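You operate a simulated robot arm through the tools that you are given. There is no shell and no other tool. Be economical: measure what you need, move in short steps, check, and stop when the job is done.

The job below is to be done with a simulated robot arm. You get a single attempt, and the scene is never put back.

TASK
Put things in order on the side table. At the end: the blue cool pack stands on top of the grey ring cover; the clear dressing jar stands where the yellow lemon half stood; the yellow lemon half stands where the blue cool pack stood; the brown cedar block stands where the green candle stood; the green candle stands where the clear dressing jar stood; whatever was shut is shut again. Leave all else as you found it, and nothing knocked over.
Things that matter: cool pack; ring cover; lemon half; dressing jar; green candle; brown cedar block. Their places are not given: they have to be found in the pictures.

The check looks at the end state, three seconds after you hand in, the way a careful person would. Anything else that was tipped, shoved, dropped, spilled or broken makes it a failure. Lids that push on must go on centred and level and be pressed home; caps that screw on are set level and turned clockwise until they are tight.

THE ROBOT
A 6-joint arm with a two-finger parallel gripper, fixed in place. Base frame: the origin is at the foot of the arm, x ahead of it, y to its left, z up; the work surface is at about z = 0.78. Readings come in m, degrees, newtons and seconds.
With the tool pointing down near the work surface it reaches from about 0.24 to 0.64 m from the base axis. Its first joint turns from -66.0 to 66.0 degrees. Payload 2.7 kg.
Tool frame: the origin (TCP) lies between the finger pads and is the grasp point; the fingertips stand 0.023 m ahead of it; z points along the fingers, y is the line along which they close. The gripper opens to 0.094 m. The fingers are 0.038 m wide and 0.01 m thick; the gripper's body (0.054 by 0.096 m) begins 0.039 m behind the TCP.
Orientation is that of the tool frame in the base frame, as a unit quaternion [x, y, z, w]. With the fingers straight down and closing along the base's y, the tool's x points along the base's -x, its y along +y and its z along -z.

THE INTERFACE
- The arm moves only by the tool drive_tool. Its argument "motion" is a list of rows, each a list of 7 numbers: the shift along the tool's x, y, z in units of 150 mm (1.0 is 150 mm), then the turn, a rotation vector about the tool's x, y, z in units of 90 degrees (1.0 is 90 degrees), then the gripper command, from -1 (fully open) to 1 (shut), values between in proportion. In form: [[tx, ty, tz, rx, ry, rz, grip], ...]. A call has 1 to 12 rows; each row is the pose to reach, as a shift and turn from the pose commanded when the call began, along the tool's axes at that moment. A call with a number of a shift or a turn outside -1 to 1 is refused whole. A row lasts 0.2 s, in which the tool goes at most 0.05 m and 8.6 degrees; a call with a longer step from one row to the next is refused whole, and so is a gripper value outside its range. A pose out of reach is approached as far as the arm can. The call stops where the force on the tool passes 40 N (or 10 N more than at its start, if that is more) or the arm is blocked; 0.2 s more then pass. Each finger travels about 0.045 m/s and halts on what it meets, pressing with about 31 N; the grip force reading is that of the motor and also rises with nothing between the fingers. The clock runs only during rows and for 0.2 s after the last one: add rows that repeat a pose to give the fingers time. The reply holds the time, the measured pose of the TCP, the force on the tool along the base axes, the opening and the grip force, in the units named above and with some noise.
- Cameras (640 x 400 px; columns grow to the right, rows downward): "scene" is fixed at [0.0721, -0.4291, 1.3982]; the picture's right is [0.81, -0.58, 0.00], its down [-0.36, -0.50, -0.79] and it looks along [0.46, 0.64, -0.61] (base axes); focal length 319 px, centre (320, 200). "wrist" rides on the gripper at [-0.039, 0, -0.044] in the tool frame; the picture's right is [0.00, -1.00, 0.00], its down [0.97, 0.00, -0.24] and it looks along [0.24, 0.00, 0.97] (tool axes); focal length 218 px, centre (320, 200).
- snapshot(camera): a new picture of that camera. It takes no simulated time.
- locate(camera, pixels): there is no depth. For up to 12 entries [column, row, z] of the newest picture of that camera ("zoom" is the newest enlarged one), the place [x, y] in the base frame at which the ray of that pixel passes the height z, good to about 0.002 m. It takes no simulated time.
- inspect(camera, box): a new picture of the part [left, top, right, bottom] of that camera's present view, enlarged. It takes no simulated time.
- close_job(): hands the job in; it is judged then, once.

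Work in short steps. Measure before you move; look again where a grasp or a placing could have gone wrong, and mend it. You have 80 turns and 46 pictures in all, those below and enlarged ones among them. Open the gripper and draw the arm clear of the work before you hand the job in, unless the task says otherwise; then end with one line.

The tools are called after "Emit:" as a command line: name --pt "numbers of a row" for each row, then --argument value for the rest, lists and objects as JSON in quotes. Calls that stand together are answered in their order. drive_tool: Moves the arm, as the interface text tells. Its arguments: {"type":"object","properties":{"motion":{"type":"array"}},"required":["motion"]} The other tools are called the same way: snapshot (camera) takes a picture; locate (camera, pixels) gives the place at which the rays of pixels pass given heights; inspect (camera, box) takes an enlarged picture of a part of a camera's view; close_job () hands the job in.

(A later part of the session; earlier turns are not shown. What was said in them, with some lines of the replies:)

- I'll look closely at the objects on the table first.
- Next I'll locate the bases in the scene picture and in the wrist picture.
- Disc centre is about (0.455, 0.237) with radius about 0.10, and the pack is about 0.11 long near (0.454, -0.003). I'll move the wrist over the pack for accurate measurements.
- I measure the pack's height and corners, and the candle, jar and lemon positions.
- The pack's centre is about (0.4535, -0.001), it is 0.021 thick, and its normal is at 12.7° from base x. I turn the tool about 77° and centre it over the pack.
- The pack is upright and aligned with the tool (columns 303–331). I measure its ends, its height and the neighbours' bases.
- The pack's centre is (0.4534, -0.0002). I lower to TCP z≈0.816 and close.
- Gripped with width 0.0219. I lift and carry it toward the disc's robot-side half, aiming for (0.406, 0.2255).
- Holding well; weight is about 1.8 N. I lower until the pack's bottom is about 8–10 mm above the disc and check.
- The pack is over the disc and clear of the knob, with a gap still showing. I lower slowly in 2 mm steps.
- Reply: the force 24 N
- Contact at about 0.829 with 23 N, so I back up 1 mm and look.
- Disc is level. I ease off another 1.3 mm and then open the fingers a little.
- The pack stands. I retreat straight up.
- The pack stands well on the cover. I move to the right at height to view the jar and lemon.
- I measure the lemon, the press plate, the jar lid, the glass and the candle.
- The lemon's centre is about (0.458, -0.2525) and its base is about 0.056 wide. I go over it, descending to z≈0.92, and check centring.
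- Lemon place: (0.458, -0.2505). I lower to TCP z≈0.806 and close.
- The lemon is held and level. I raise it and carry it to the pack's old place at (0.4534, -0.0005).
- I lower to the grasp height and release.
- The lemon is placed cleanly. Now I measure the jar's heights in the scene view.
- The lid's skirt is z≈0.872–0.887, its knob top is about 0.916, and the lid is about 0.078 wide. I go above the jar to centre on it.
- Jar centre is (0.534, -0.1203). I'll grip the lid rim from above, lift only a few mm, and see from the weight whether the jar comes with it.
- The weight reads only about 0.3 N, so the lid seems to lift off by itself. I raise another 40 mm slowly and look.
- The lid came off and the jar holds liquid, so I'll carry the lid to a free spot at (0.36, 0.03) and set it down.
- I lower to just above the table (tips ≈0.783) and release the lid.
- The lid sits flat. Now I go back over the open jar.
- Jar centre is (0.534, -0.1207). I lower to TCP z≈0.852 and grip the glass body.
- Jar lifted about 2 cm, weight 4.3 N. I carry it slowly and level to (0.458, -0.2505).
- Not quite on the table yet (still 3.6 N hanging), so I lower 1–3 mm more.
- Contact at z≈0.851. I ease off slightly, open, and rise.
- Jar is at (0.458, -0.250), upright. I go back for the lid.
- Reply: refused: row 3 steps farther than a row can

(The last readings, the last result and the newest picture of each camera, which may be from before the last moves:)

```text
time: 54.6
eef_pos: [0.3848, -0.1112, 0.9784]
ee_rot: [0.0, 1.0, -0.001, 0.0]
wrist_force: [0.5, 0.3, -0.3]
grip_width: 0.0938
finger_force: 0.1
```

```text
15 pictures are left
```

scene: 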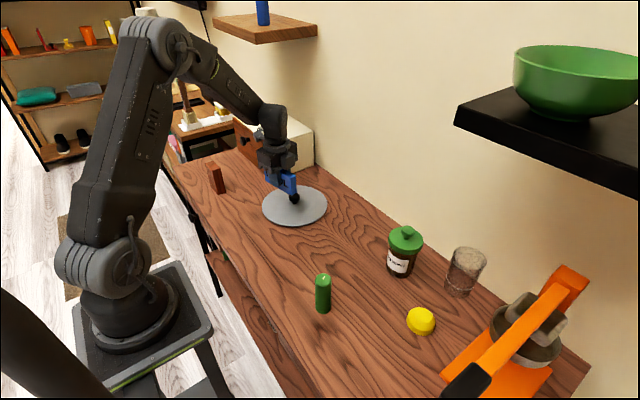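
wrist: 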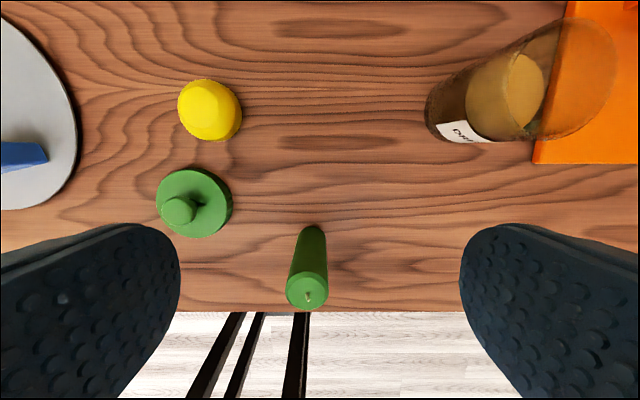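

One row was too long; I resend with smaller steps.

Emit:
drive_tool --pt "0.05 0.3 0 0 0 0 -1" --pt "0.1 0.6 0 0 0 0 -1" --pt "0.14 0.85 0.1 0 0 0 -1" --pt "0.156 0.923 0.3 0 0 0 -1" --pt "0.156 0.923 0.45 0 0 0 -1" --pt "0.156 0.923 0.45 0 0 0 -1"

Emit:
snapshot --camera "wrist"

```text
time: 56.0
eef_pos: [0.3586, 0.029, 0.9103]
ee_rot: [0.0, 1.0, 0.001, 0.0]
wrist_force: [-0.3, 0.1, 0.3]
grip_width: 0.0941
finger_force: 0.1
```

```text
14 pictures are left
```

wrist: 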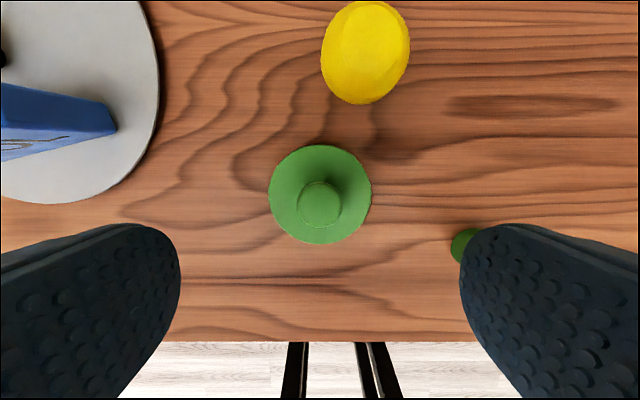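

Emit:
locate --camera "wrist" --pixels '[[320, 145, 0.795], [320, 244, 0.795], [269, 194, 0.795], [371, 194, 0.795], [320, 205, 0.824], [465, 242, 0.785]]'

```text
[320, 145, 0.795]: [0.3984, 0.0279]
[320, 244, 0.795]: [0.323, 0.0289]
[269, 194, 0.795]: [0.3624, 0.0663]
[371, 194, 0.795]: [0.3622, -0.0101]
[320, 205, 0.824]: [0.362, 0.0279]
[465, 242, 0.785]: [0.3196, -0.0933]
```

Lid centre is (0.3615, 0.028). I descend to TCP z≈0.806 and grip its rim.

Emit:
drive_tool --pt "-0.013 0 0.2 0 0 0 -1" --pt "-0.013 0 0.45 0 0 0 -1" --pt "-0.013 0 0.62 0 0 0 -1" --pt "-0.013 0 0.693 0 0 0 -1" --pt "-0.013 0 0.693 0 0 0 -0.8" --pt "-0.013 0 0.693 0 0 0 -0.3" --pt "-0.013 0 0.693 0 0 0 1" --pt "-0.013 0 0.693 0 0 0 1" --pt "-0.013 0 0.693 0 0 0 1"

Emit:
drive_tool --pt "0 0 -0.1 0 0 0 1" --pt "0 0 -0.35 0 0 0 1" --pt "0 0 -0.65 0 0 0 1" --pt "0 0 -0.95 0 0 0 1" --pt "0 0 -1 0 0 0 1" --pt "0 -0.3 -1 0 0 0 1" --pt "0 -0.6 -1 0 0 0 1" --pt "0 -0.9 -1 0 0 0 1" --pt "0 -0.9 -1 0 0 0 1"

```text
time: 58.0
eef_pos: [0.3601, 0.0293, 0.8078]
ee_rot: [0.0, 1.0, 0.0, -0.001]
wrist_force: [0.8, 0.1, 0.4]
grip_width: 0.0763
finger_force: 30.8
```

```text
time: 60.0
eef_pos: [0.3609, -0.1079, 0.9569]
ee_rot: [0.0, 1.0, -0.001, 0.0]
wrist_force: [0.9, -0.2, -1.0]
grip_width: 0.0766
finger_force: 30.7
```

The lid is held. I move to above the jar at (0.4575, -0.250).

Emit:
drive_tool --pt "-0.15 -0.2 0 0 0 0 1" --pt "-0.3 -0.4 0 0 0 0 1" --pt "-0.45 -0.6 0 0 0 0 1" --pt "-0.6 -0.8 0 0 0 0 1" --pt "-0.643 -0.953 0 0 0 0 1" --pt "-0.643 -0.953 0.1 0 0 0 1" --pt "-0.643 -0.953 0.1 0 0 0 1" --pt "-0.643 -0.953 0.1 0 0 0 1"

Emit:
inspect --camera "scene" --box '[355, 215, 485, 355]'

Emit:
snapshot --camera "wrist"

```text
time: 61.8
eef_pos: [0.456, -0.2495, 0.9404]
ee_rot: [0.0, 1.0, 0.0, 0.0]
wrist_force: [-0.2, 0.7, -0.2]
grip_width: 0.0765
finger_force: 30.7
```

```text
2.86 times, centred on (420, 285) of scene
```

zoom: 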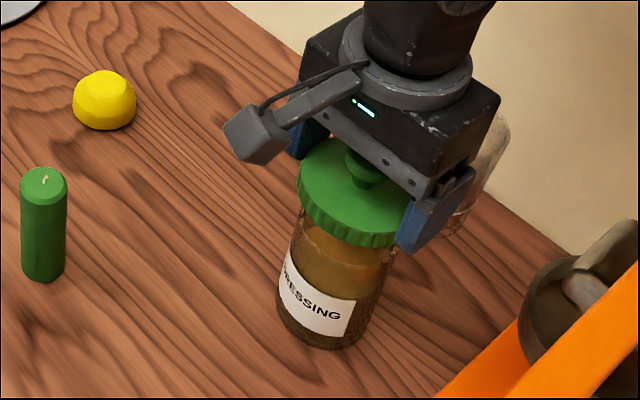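

```text
12 pictures are left
```

wrist: 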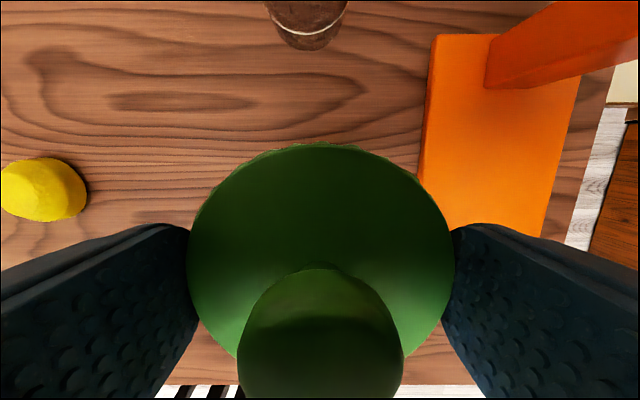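

I measure the lid's position in the grip from its far edge and sides.

Emit:
locate --camera "wrist" --pixels '[[320, 143, 0.927], [320, 143, 0.93], [187, 260, 0.929], [455, 260, 0.929], [320, 330, 0.957], [320, 330, 0.953]]'

```text
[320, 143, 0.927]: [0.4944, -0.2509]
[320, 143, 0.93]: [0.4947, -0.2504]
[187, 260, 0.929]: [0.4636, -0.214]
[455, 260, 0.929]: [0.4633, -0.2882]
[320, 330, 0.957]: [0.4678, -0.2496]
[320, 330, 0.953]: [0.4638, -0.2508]
```

The lid centre is within about 1 mm of the jar's axis. I nudge 1 mm and lower toward the rim in small steps.

Emit:
drive_tool --pt "-0.006 0.004 0.07 0 0 0 1" --pt "-0.006 0.004 0.14 0 0 0 1" --pt "-0.006 0.004 0.19 0 0 0 1" --pt "-0.006 0.004 0.22 0 0 0 1" --pt "-0.006 0.004 0.22 0 0 0 1"

Emit:
drive_tool --pt "0 0 0.013 0 0 0 1" --pt "0 0 0.026 0 0 0 1" --pt "0 0 0.026 0 0 0 1"

```text
time: 63.0
eef_pos: [0.458, -0.25, 0.9068]
ee_rot: [0.0, 1.0, 0.0, -0.001]
wrist_force: [0.1, -0.4, -0.3]
grip_width: 0.0765
finger_force: 31.3
```

```text
time: 63.8
eef_pos: [0.4577, -0.249, 0.9036]
ee_rot: [0.0, 1.0, 0.001, 0.0]
wrist_force: [-0.2, -1.0, 1.4]
grip_width: 0.0765
finger_force: 31.2
```

Emit:
drive_tool --pt "0 0 0.01 0 0 0 1" --pt "0 0 0.02 0 0 0 1" --pt "0 0 0.02 0 0 0 1"

Emit:
drive_tool --pt "0 0 0.007 0 0 0 1" --pt "0 0 0.013 0 0 0 1" --pt "0 0 0.013 0 0 0 1"

```text
time: 64.6
eef_pos: [0.4594, -0.2486, 0.9005]
ee_rot: [0.0, 1.0, 0.0, 0.001]
wrist_force: [0.2, -0.7, 0.6]
grip_width: 0.0762
finger_force: 31.0
```

```text
time: 65.4
eef_pos: [0.4581, -0.2495, 0.8995]
ee_rot: [0.0, 1.0, 0.0, 0.0]
wrist_force: [-0.2, -0.6, 0.5]
grip_width: 0.0765
finger_force: 31.3
```

No firm contact yet at 0.8995; I continue down in small steps.

Emit:
drive_tool --pt "0 0 0.007 0 0 0 1" --pt "0 0 0.014 0 0 0 1" --pt "0 0 0.014 0 0 0 1"

Emit:
inspect --camera "scene" --box '[370, 245, 470, 355]'

```text
time: 66.2
eef_pos: [0.4572, -0.2484, 0.8977]
ee_rot: [0.0, 1.0, 0.0, 0.0]
wrist_force: [0.9, -1.1, -0.1]
grip_width: 0.0767
finger_force: 30.4
```

```text
3.64 times, centred on (420, 300) of scene
```

zoom: 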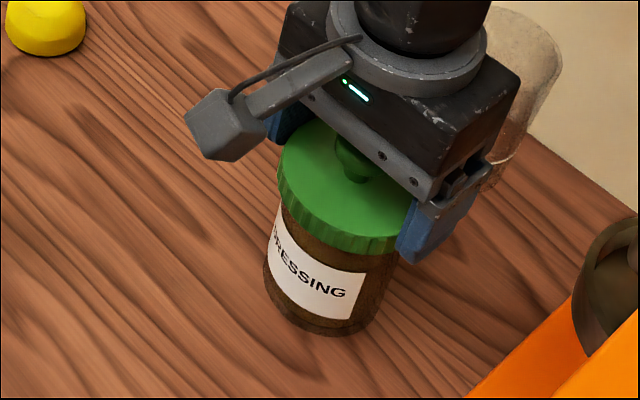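

Emit:
drive_tool --pt "0 0 0.007 0 0 0 1" --pt "0 0 0.014 0 0 0 1" --pt "0 0 0.014 0 0 0 1"

Emit:
drive_tool --pt "0 0 0.005 0 0 0 1" --pt "0 0 0.01 0 0 0 1" --pt "0 0 0.01 0 0 0 1"

```text
time: 67.0
eef_pos: [0.458, -0.2505, 0.8954]
ee_rot: [0.0, 1.0, 0.0, 0.001]
wrist_force: [-1.1, 0.5, 5.7]
grip_width: 0.0762
finger_force: 31.9
```

```text
time: 67.8
eef_pos: [0.4577, -0.2492, 0.8947]
ee_rot: [0.0, 1.0, -0.001, 0.001]
wrist_force: [-7.8, 0.7, 24.1]
grip_width: 0.0766
finger_force: 30.4
```

Contact at 0.895 with 24 N. I press slightly more to be sure it is home, then ease off and release.

Emit:
drive_tool --pt "0 0 0.005 0 0 0 1" --pt "0 0 0.005 0 0 0 1"

Emit:
drive_tool --pt "0 0 -0.009 0 0 0 1" --pt "0 0 -0.018 0 0 0 1" --pt "0 0 -0.018 0 0 0 0.2" --pt "0 0 -0.018 0 0 0 -0.6" --pt "0 0 -0.018 0 0 0 -1" --pt "0 0 -0.018 0 0 0 -1" --pt "0 0 -0.15 0 0 0 -1" --pt "0 0 -0.4 0 0 0 -1" --pt "0 0 -0.7 0 0 0 -1" --pt "0.2 0 -0.8 0 0 0 -1" --pt "0.2 0 -0.8 0 0 0 -1"

Emit:
inspect --camera "scene" --box '[370, 255, 470, 355]'

```text
time: 68.4
eef_pos: [0.4588, -0.249, 0.8955]
ee_rot: [-0.001, 1.0, -0.001, 0.002]
wrist_force: [-9.7, 1.8, 31.4]
grip_width: 0.0765
finger_force: 31.3
```

```text
time: 70.8
eef_pos: [0.4246, -0.2457, 1.0071]
ee_rot: [-0.001, 1.0, 0.002, -0.006]
wrist_force: [0.1, -0.5, -0.4]
grip_width: 0.094
finger_force: 0.0
```

```text
4.00 times, centred on (420, 305) of scene
```

zoom: 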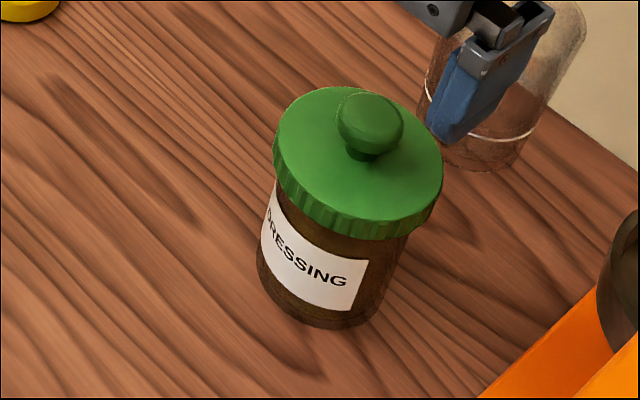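

The jar is closed and upright. Next is the candle; I move above it to measure.

Emit:
drive_tool --pt "0.15 0.25 0 0 0 0 -1" --pt "0.3 0.5 0 0 0 0 -1" --pt "0.45 0.75 0 0 0 0 -1" --pt "0.6 0.96 0 0 0 0 -1" --pt "0.6 0.96 0 0 0 0 -1" --pt "0.6 0.96 0 0 0 0 -1"

Emit:
snapshot --camera "wrist"

```text
time: 72.2
eef_pos: [0.3373, -0.105, 1.0115]
ee_rot: [-0.001, 1.0, -0.001, 0.001]
wrist_force: [0.4, -0.6, 0.3]
grip_width: 0.0942
finger_force: 0.1
```

```text
9 pictures are left
```

wrist: 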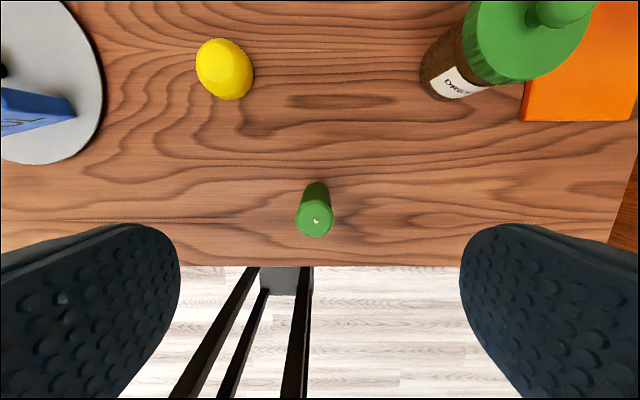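

Emit:
locate --camera "wrist" --pixels '[[317, 184, 0.785], [296, 219, 0.86], [334, 219, 0.86], [315, 201, 0.86], [315, 237, 0.86], [316, 220, 0.865], [305, 190, 0.785], [329, 190, 0.785], [438, 90, 0.78]]'

```text
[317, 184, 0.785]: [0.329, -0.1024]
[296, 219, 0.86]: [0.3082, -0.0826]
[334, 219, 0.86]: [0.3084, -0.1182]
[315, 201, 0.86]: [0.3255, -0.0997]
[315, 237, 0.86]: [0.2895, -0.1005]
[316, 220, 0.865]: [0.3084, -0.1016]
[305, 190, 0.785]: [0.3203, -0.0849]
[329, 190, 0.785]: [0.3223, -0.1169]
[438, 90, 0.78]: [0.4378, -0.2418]
```

Candle centre is about (0.3095, -0.1008). I descend over it in two calls and grip at TCP z≈0.838.

Emit:
drive_tool --pt "0.1 0.027 0 0 0 0 -1" --pt "0.183 0.027 0.1 0 0 0 -1" --pt "0.183 0.027 0.4 0 0 0 -1" --pt "0.183 0.027 0.6 0 0 0 -1" --pt "0.183 0.027 0.6 0 0 0 -1"

Emit:
drive_tool --pt "0 0 0.3 0 0 0 -1" --pt "0 0 0.5 0 0 0 -1" --pt "0 0 0.557 0 0 0 -1" --pt "0 0 0.557 0 0 0 0" --pt "0 0 0.557 0 0 0 0.3" --pt "0 0 0.557 0 0 0 0.7" --pt "0 0 0.557 0 0 0 1" --pt "0 0 0.557 0 0 0 1" --pt "0 0 0.557 0 0 0 1"

Emit:
drive_tool --pt "0 0 -0.1 0 0 0 1" --pt "0 0 -0.35 0 0 0 1" --pt "0 0 -0.65 0 0 0 1" --pt "0 0 -0.8 0 0 0 1" --pt "0 0 -0.8 0 0 0 1"

Emit:
snapshot --camera "wrist"

```text
time: 73.4
eef_pos: [0.3104, -0.101, 0.923]
ee_rot: [0.0, 1.0, 0.0, 0.0]
wrist_force: [0.4, 0.1, 0.2]
grip_width: 0.0938
finger_force: 0.0
```

```text
time: 75.4
eef_pos: [0.3112, -0.1012, 0.8417]
ee_rot: [0.0, 1.0, 0.0, 0.001]
wrist_force: [1.4, 12.4, 29.6]
grip_width: 0.0333
finger_force: 30.8
```

```text
time: 76.6
eef_pos: [0.3099, -0.1016, 0.9573]
ee_rot: [0.0, 1.0, 0.0, 0.0]
wrist_force: [0.3, -0.1, -0.5]
grip_width: 0.033
finger_force: 31.4
```

```text
8 pictures are left
```

wrist: 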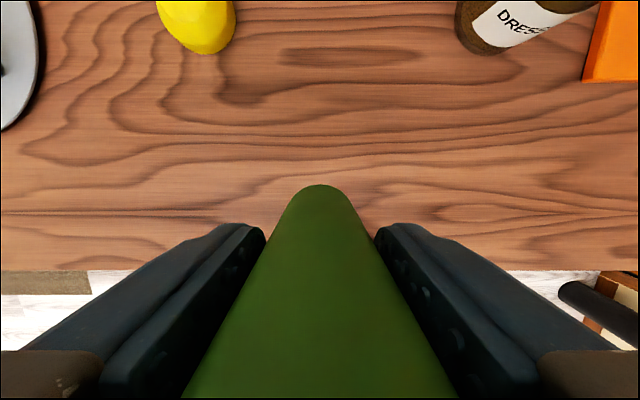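

The candle is held; it is about 0.10 tall, so the palm just touched its top. Its bottom is about 0.062 below TCP. I carry it to the jar's old place at (0.534, -0.1207).

Emit:
drive_tool --pt "-0.15 0 0 0 0 0 1" --pt "-0.35 -0.02 0 0 0 0 1" --pt "-0.55 -0.05 0 0 0 0 1" --pt "-0.75 -0.08 0 0 0 0 1" --pt "-0.95 -0.13 0 0 0 0 1" --pt "-0.95 -0.13 0 0 0 0 1"

Emit:
drive_tool --pt "-0.2 0 0 0 0 0 1" --pt "-0.4 0 0 0 0 0 1" --pt "-0.527 0 0.1 0 0 0 1" --pt "-0.527 0 0.4 0 0 0 1" --pt "-0.527 0 0.65 0 0 0 1" --pt "-0.527 0 0.71 0 0 0 1" --pt "-0.527 0 0.71 0 0 0 1" --pt "-0.527 0 0.71 0 0 0 1"

```text
time: 78.0
eef_pos: [0.4527, -0.1207, 0.9578]
ee_rot: [0.0, 1.0, 0.0, 0.001]
wrist_force: [-0.2, 0.9, -1.2]
grip_width: 0.033
finger_force: 31.2
```

```text
time: 79.8
eef_pos: [0.5322, -0.1211, 0.8513]
ee_rot: [0.0, 1.0, 0.0, 0.0]
wrist_force: [-0.8, 0.4, -1.0]
grip_width: 0.033
finger_force: 30.9
```

Now the last ~9 mm, in small steps with a force check.

Emit:
drive_tool --pt "0 0 0.02 0 0 0 1" --pt "0 0 0.04 0 0 0 1" --pt "0 0 0.05 0 0 0 1" --pt "0 0 0.05 0 0 0 1"

Emit:
drive_tool --pt "0 0 0.006 0 0 0 1" --pt "0 0 0.012 0 0 0 1" --pt "0 0 0.012 0 0 0 1"

```text
time: 80.8
eef_pos: [0.531, -0.121, 0.8452]
ee_rot: [0.0, 1.0, 0.0, 0.0]
wrist_force: [0.2, 0.5, -1.1]
grip_width: 0.0328
finger_force: 31.4
```

```text
time: 81.6
eef_pos: [0.5325, -0.1202, 0.8436]
ee_rot: [0.0, 1.0, 0.0, 0.001]
wrist_force: [0.5, 0.1, -0.5]
grip_width: 0.0329
finger_force: 30.9
```

Emit:
drive_tool --pt "0 0 0.006 0 0 0 1" --pt "0 0 0.012 0 0 0 1" --pt "0 0 0.012 0 0 0 1"

```text
time: 82.4
eef_pos: [0.5325, -0.1203, 0.8411]
ee_rot: [0.0, 1.0, 0.0, -0.001]
wrist_force: [0.7, 0.6, 0.1]
grip_width: 0.0332
finger_force: 31.4
```

Emit:
drive_tool --pt "0 0 0.005 0 0 0 1" --pt "0 0 0.01 0 0 0 1" --pt "0 0 0.01 0 0 0 1"

```text
time: 83.2
eef_pos: [0.5331, -0.122, 0.8401]
ee_rot: [0.0, 1.0, 0.0, 0.001]
wrist_force: [-4.3, 2.5, 12.8]
grip_width: 0.0328
finger_force: 31.4
```

Contact. I ease off, open, and rise above the candle.

Emit:
drive_tool --pt "0 0 -0.006 0 0 0 1" --pt "0 0 -0.006 0 0 0 1" --pt "0 0 -0.006 0 0 0 0" --pt "0 0 -0.006 0 0 0 -0.3" --pt "0 0 -0.006 0 0 0 -0.3" --pt "0 0 -0.1 0 0 0 -0.3" --pt "0 0 -0.35 0 0 0 -0.5" --pt "0 0 -0.65 0 0 0 -1" --pt "0.15 0 -0.95 0 0 0 -1" --pt "0.15 0 -0.98 0 0 0 -1"

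Emit:
snapshot --camera "scene"

```text
refused: row 9 steps farther than a row can; nothing moved
```

```text
7 pictures are left
```

scene: 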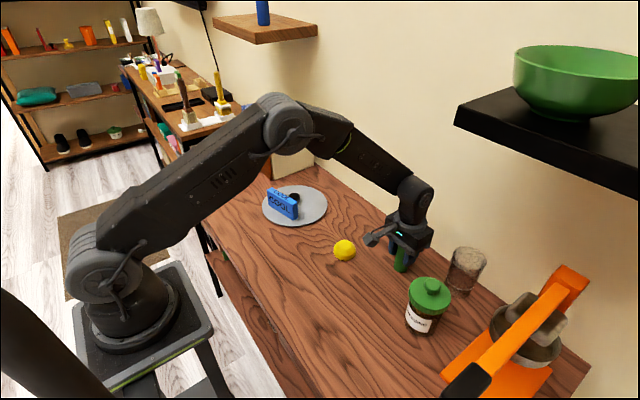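

One step was too long; resending the release with smaller steps.

Emit:
drive_tool --pt "0 0 -0.006 0 0 0 1" --pt "0 0 -0.006 0 0 0 1" --pt "0 0 -0.006 0 0 0 0" --pt "0 0 -0.006 0 0 0 -0.3" --pt "0 0 -0.006 0 0 0 -0.3" --pt "0 0 -0.006 0 0 0 -0.3" --pt "0 0 -0.1 0 0 0 -0.3" --pt "0 0 -0.35 0 0 0 -0.5" --pt "0 0 -0.65 0 0 0 -1" --pt "0 0 -0.95 0 0 0 -1" --pt "0 0 -1 0 0 0 -1"

```text
time: 85.6
eef_pos: [0.533, -0.12, 0.9898]
ee_rot: [0.0, 1.0, 0.0, 0.0]
wrist_force: [-0.9, 0.4, 0.3]
grip_width: 0.0942
finger_force: 0.1
```

Candle released. I now travel in to x≈0.33 and then left toward the cedar block, clear of the box at the back.

Emit:
drive_tool --pt "0.2 0.2 -0.1 0 0 0 -1" --pt "0.4 0.4 -0.2 0 0 0 -1" --pt "0.6 0.6 -0.2 0 0 0 -1" --pt "0.8 0.8 -0.2 0 0 0 -1" --pt "1.0 1.0 -0.2 0 0 0 -1"

Emit:
drive_tool --pt "0.1 0.25 0 0 0 0 -1" --pt "0.2 0.5 0 0 0 0 -1" --pt "0.3 0.75 0 0 0 0 -1" --pt "0.4 1.0 0 0 0 0 -1"

Emit:
drive_tool --pt "0 0.3 0 0 0 0 -1" --pt "0 0.6 0 0 0 0 -1" --pt "0 0.9 0 0 0 0 -1" --pt "0 1.0 0 0 0 0 -1" --pt "0 1.0 0 0 0 0 -1"

Emit:
snapshot --camera "wrist"

```text
time: 86.8
eef_pos: [0.3813, 0.0276, 1.02]
ee_rot: [0.0, 1.0, -0.001, 0.0]
wrist_force: [-0.2, 0.7, -0.1]
grip_width: 0.0938
finger_force: 0.1
```

```text
time: 87.8
eef_pos: [0.3202, 0.1786, 1.0199]
ee_rot: [0.0, 1.0, 0.0, 0.0]
wrist_force: [-0.5, 0.7, 0.0]
grip_width: 0.0941
finger_force: 0.0
```

```text
time: 89.0
eef_pos: [0.3208, 0.3304, 1.0199]
ee_rot: [0.0, 1.0, 0.0, 0.001]
wrist_force: [-0.3, 1.0, -0.1]
grip_width: 0.094
finger_force: 0.0
```

```text
6 pictures are left
```

wrist: 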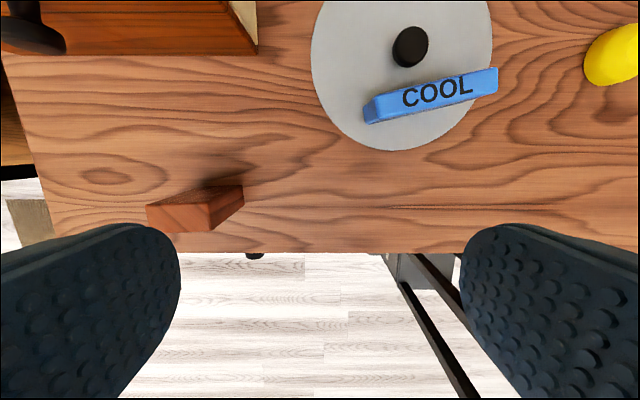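

I enlarge the block region to read its edges.

Emit:
inspect --camera "wrist" --box '[130, 165, 260, 250]'

```text
4.71 times, centred on (195, 208) of wrist
```

zoom: 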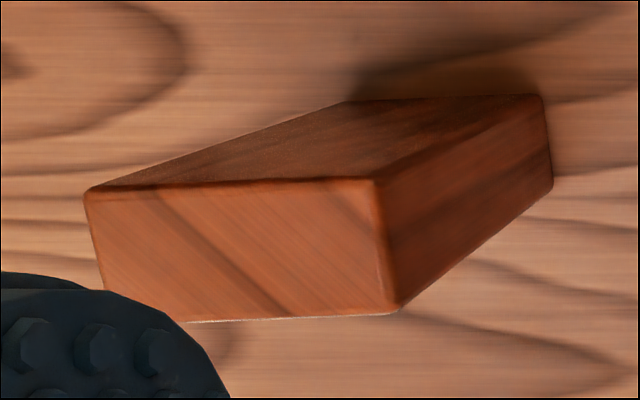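

Emit:
locate --camera "zoom" --pixels '[[88, 190, 0.88], [378, 182, 0.88], [398, 308, 0.88], [110, 325, 0.88], [543, 97, 0.78], [551, 187, 0.78], [355, 102, 0.78]]'

```text
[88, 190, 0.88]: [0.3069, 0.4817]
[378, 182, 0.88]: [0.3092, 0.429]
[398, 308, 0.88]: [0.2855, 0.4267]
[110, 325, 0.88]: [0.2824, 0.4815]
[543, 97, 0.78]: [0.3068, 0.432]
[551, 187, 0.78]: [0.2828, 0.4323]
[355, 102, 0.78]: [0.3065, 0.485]
```

The block's centre is (0.295, 0.4565), it is 0.024 × 0.053 and 0.10 tall, aligned with the axes. I go above it with the fingers closing along y and check centring.

Emit:
drive_tool --pt "0.06 0.25 0 0 0 0 -1" --pt "0.12 0.5 0 0 0 0 -1" --pt "0.17 0.75 0 0 0 0 -1" --pt "0.17 0.843 0.1 0 0 0 -1" --pt "0.17 0.843 0.4 0 0 0 -1" --pt "0.17 0.843 0.6 0 0 0 -1" --pt "0.17 0.843 0.6 0 0 0 -1"

Emit:
snapshot --camera "wrist"

```text
time: 90.6
eef_pos: [0.2974, 0.4555, 0.9298]
ee_rot: [0.0, 1.0, 0.0, 0.0]
wrist_force: [0.4, -0.8, -0.2]
grip_width: 0.0941
finger_force: 0.1
```

```text
4 pictures are left
```

wrist: 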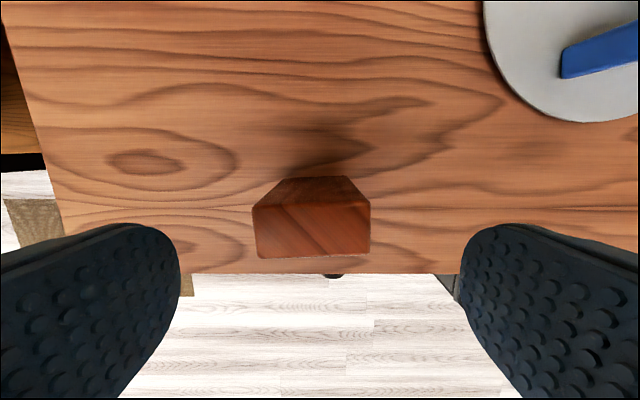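

Emit:
locate --camera "wrist" --pixels '[[311, 206, 0.88], [311, 256, 0.88], [253, 230, 0.88], [371, 230, 0.88]]'

```text
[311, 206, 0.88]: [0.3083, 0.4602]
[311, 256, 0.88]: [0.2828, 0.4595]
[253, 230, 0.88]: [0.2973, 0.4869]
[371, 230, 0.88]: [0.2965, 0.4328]
```

Centre is (0.2955, 0.4597). I shift 4 mm in y, lower to 0.85, grip and lift.

Emit:
drive_tool --pt "0.005 0.027 0.1 0 0 0 -1" --pt "0.005 0.027 0.3 0 0 0 -1" --pt "0.005 0.027 0.48 0 0 0 -1" --pt "0.005 0.027 0.533 0 0 0 -1" --pt "0.005 0.027 0.533 0 0 0 -0.5" --pt "0.005 0.027 0.533 0 0 0 -0.2" --pt "0.005 0.027 0.533 0 0 0 0.2" --pt "0.005 0.027 0.533 0 0 0 1" --pt "0.005 0.027 0.533 0 0 0 1" --pt "0.005 0.027 0.533 0 0 0 1"

Emit:
drive_tool --pt "0 0 -0.1 0 0 0 1" --pt "0 0 -0.35 0 0 0 1" --pt "0 0 -0.65 0 0 0 1" --pt "0 0 -0.9 0 0 0 1" --pt "0 0 -0.9 0 0 0 1"

```text
time: 92.8
eef_pos: [0.2945, 0.4602, 0.85]
ee_rot: [-0.001, 1.0, 0.0, 0.0]
wrist_force: [-0.1, -0.4, 0.1]
grip_width: 0.0586
finger_force: 31.0
```

```text
time: 94.0
eef_pos: [0.2962, 0.4601, 0.985]
ee_rot: [0.0, 1.0, 0.0, 0.0]
wrist_force: [0.4, -0.6, -0.4]
grip_width: 0.0581
finger_force: 31.3
```

Held (width 0.058). I carry it to the candle's old place at (0.312, -0.101).

Emit:
drive_tool --pt "0 -0.25 0 0 0 0 1" --pt "0 -0.5 0 0 0 0 1" --pt "0 -0.75 0 0 0 0 1" --pt "0 -1 0 0 0 0 1"

Emit:
drive_tool --pt "-0.03 -0.25 0 0 0 0 1" --pt "-0.06 -0.5 0 0 0 0 1" --pt "-0.1 -0.75 0 0 0 0 1" --pt "-0.113 -1 0 0 0 0 1"

Emit:
drive_tool --pt "0 -0.25 0 0 0 0 1" --pt "0 -0.5 0 0 0 0 1" --pt "0 -0.75 0 0 0 0 1" --pt "0 -1 0 0 0 0 1"

Emit:
drive_tool --pt "0 -0.25 0 0 0 0 1" --pt "0 -0.5 0 0 0 0 1" --pt "0 -0.74 0 0 0 0 1" --pt "0 -0.74 0.3 0 0 0 1" --pt "0 -0.74 0.6 0 0 0 1" --pt "0 -0.74 0.83 0 0 0 1" --pt "0 -0.74 0.83 0 0 0 1" --pt "0 -0.74 0.83 0 0 0 1"

```text
time: 95.0
eef_pos: [0.2969, 0.3101, 0.9835]
ee_rot: [0.001, 1.0, 0.001, 0.001]
wrist_force: [0.1, -0.5, -1.4]
grip_width: 0.0582
finger_force: 31.1
```

```text
time: 96.0
eef_pos: [0.3124, 0.159, 0.9851]
ee_rot: [-0.001, 1.0, 0.0, 0.0]
wrist_force: [0.6, 0.0, -0.8]
grip_width: 0.0581
finger_force: 30.5
```

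```text
time: 97.0
eef_pos: [0.3118, 0.007, 0.9835]
ee_rot: [-0.001, 1.0, -0.001, 0.0]
wrist_force: [0.6, 0.0, -0.2]
grip_width: 0.0577
finger_force: 30.7
```

```text
time: 98.8
eef_pos: [0.3135, -0.101, 0.8597]
ee_rot: [0.0, 1.0, 0.001, 0.0]
wrist_force: [0.8, -0.2, -1.2]
grip_width: 0.0577
finger_force: 30.6
```

I lower the last ~10 mm in small steps.

Emit:
drive_tool --pt "0 0 0.02 0 0 0 1" --pt "0 0 0.04 0 0 0 1" --pt "0 0 0.05 0 0 0 1" --pt "0 0 0.055 0 0 0 1" --pt "0 0 0.055 0 0 0 1"

Emit:
drive_tool --pt "0 0 0.005 0 0 0 1" --pt "0 0 0.01 0 0 0 1" --pt "0 0 0.01 0 0 0 1"

```text
time: 100.0
eef_pos: [0.3131, -0.1008, 0.8521]
ee_rot: [0.001, 1.0, 0.001, 0.0]
wrist_force: [-0.3, -0.6, -0.5]
grip_width: 0.0578
finger_force: 31.2
```

```text
time: 100.8
eef_pos: [0.3134, -0.101, 0.8505]
ee_rot: [0.0, 1.0, 0.001, -0.001]
wrist_force: [-0.1, -0.6, -0.2]
grip_width: 0.0577
finger_force: 30.3
```

Emit:
drive_tool --pt "0 0 0.005 0 0 0 1" --pt "0 0 0.01 0 0 0 1" --pt "0 0 0.01 0 0 0 1"

```text
time: 101.6
eef_pos: [0.3132, -0.1016, 0.8494]
ee_rot: [-0.001, 1.0, 0.0, 0.0]
wrist_force: [-0.8, 1.4, 0.4]
grip_width: 0.0579
finger_force: 30.9
```

Emit:
drive_tool --pt "0 0 0.006 0 0 0 1" --pt "0 0 0.006 0 0 0 1"

```text
time: 102.2
eef_pos: [0.3135, -0.102, 0.8484]
ee_rot: [0.0, 1.0, 0.0, 0.0]
wrist_force: [-2.7, 4.3, 15.6]
grip_width: 0.0578
finger_force: 30.7
```

Contact (15 N). I ease off, open, and rise clear.

Emit:
drive_tool --pt "0 0 -0.008 0 0 0 1" --pt "0 0 -0.008 0 0 0 1" --pt "0 0 -0.008 0 0 0 -0.2" --pt "0 0 -0.008 0 0 0 -0.8" --pt "0 0 -0.008 0 0 0 -1" --pt "0 0 -0.008 0 0 0 -1" --pt "0 0 -0.1 0 0 0 -1" --pt "0 0 -0.35 0 0 0 -1" --pt "0 0 -0.65 0 0 0 -1" --pt "0 0 -0.95 0 0 0 -1" --pt "0 0 -1 0 0 0 -1"

Emit:
drive_tool --pt "-0.05 0.28 -0.1 0 0 0 -1" --pt "-0.1 0.56 -0.2 0 0 0 -1" --pt "-0.15 0.85 -0.25 0 0 0 -1" --pt "-0.15 1.0 -0.25 0 0 0 -1"

Emit:
snapshot --camera "scene"

```text
time: 104.6
eef_pos: [0.3134, -0.1026, 0.9993]
ee_rot: [0.0, 1.0, 0.0, 0.0]
wrist_force: [0.0, -0.2, 0.3]
grip_width: 0.0938
finger_force: 0.2
```

```text
time: 105.6
eef_pos: [0.3349, 0.0486, 1.0379]
ee_rot: [0.0, 1.0, 0.0, 0.0]
wrist_force: [-0.3, -0.2, 0.3]
grip_width: 0.0939
finger_force: 0.0
```

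```text
3 pictures are left
```

scene: 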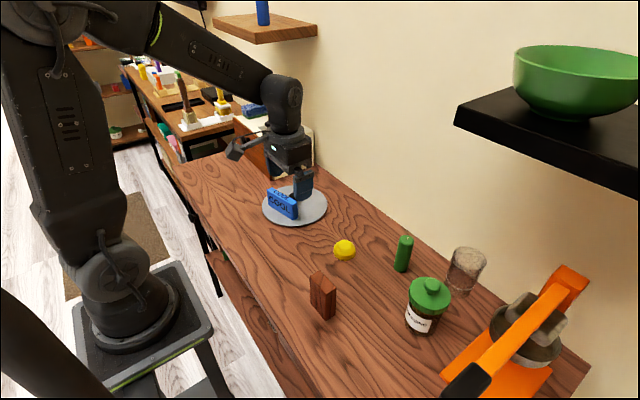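

Everything appears in place; one enlarged check of the jar and its neighbours.

Emit:
inspect --camera "scene" --box '[290, 220, 490, 345]'

```text
3.20 times, centred on (390, 282) of scene
```

zoom: 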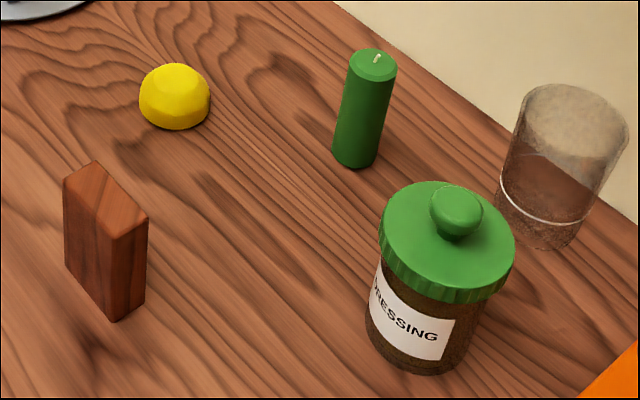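

All items are upright in their places, the jar is closed, and the arm is clear with the gripper open, so I hand in.

Emit:
close_job

```text
The job is handed in.
```

The job is handed in: the cool pack is on the ring cover, and the lemon half, dressing jar, green candle and cedar block each stand in their new places. The jar's lid lifted off during the move; I put it back on and pressed it home. Everything was upright in the last picture.
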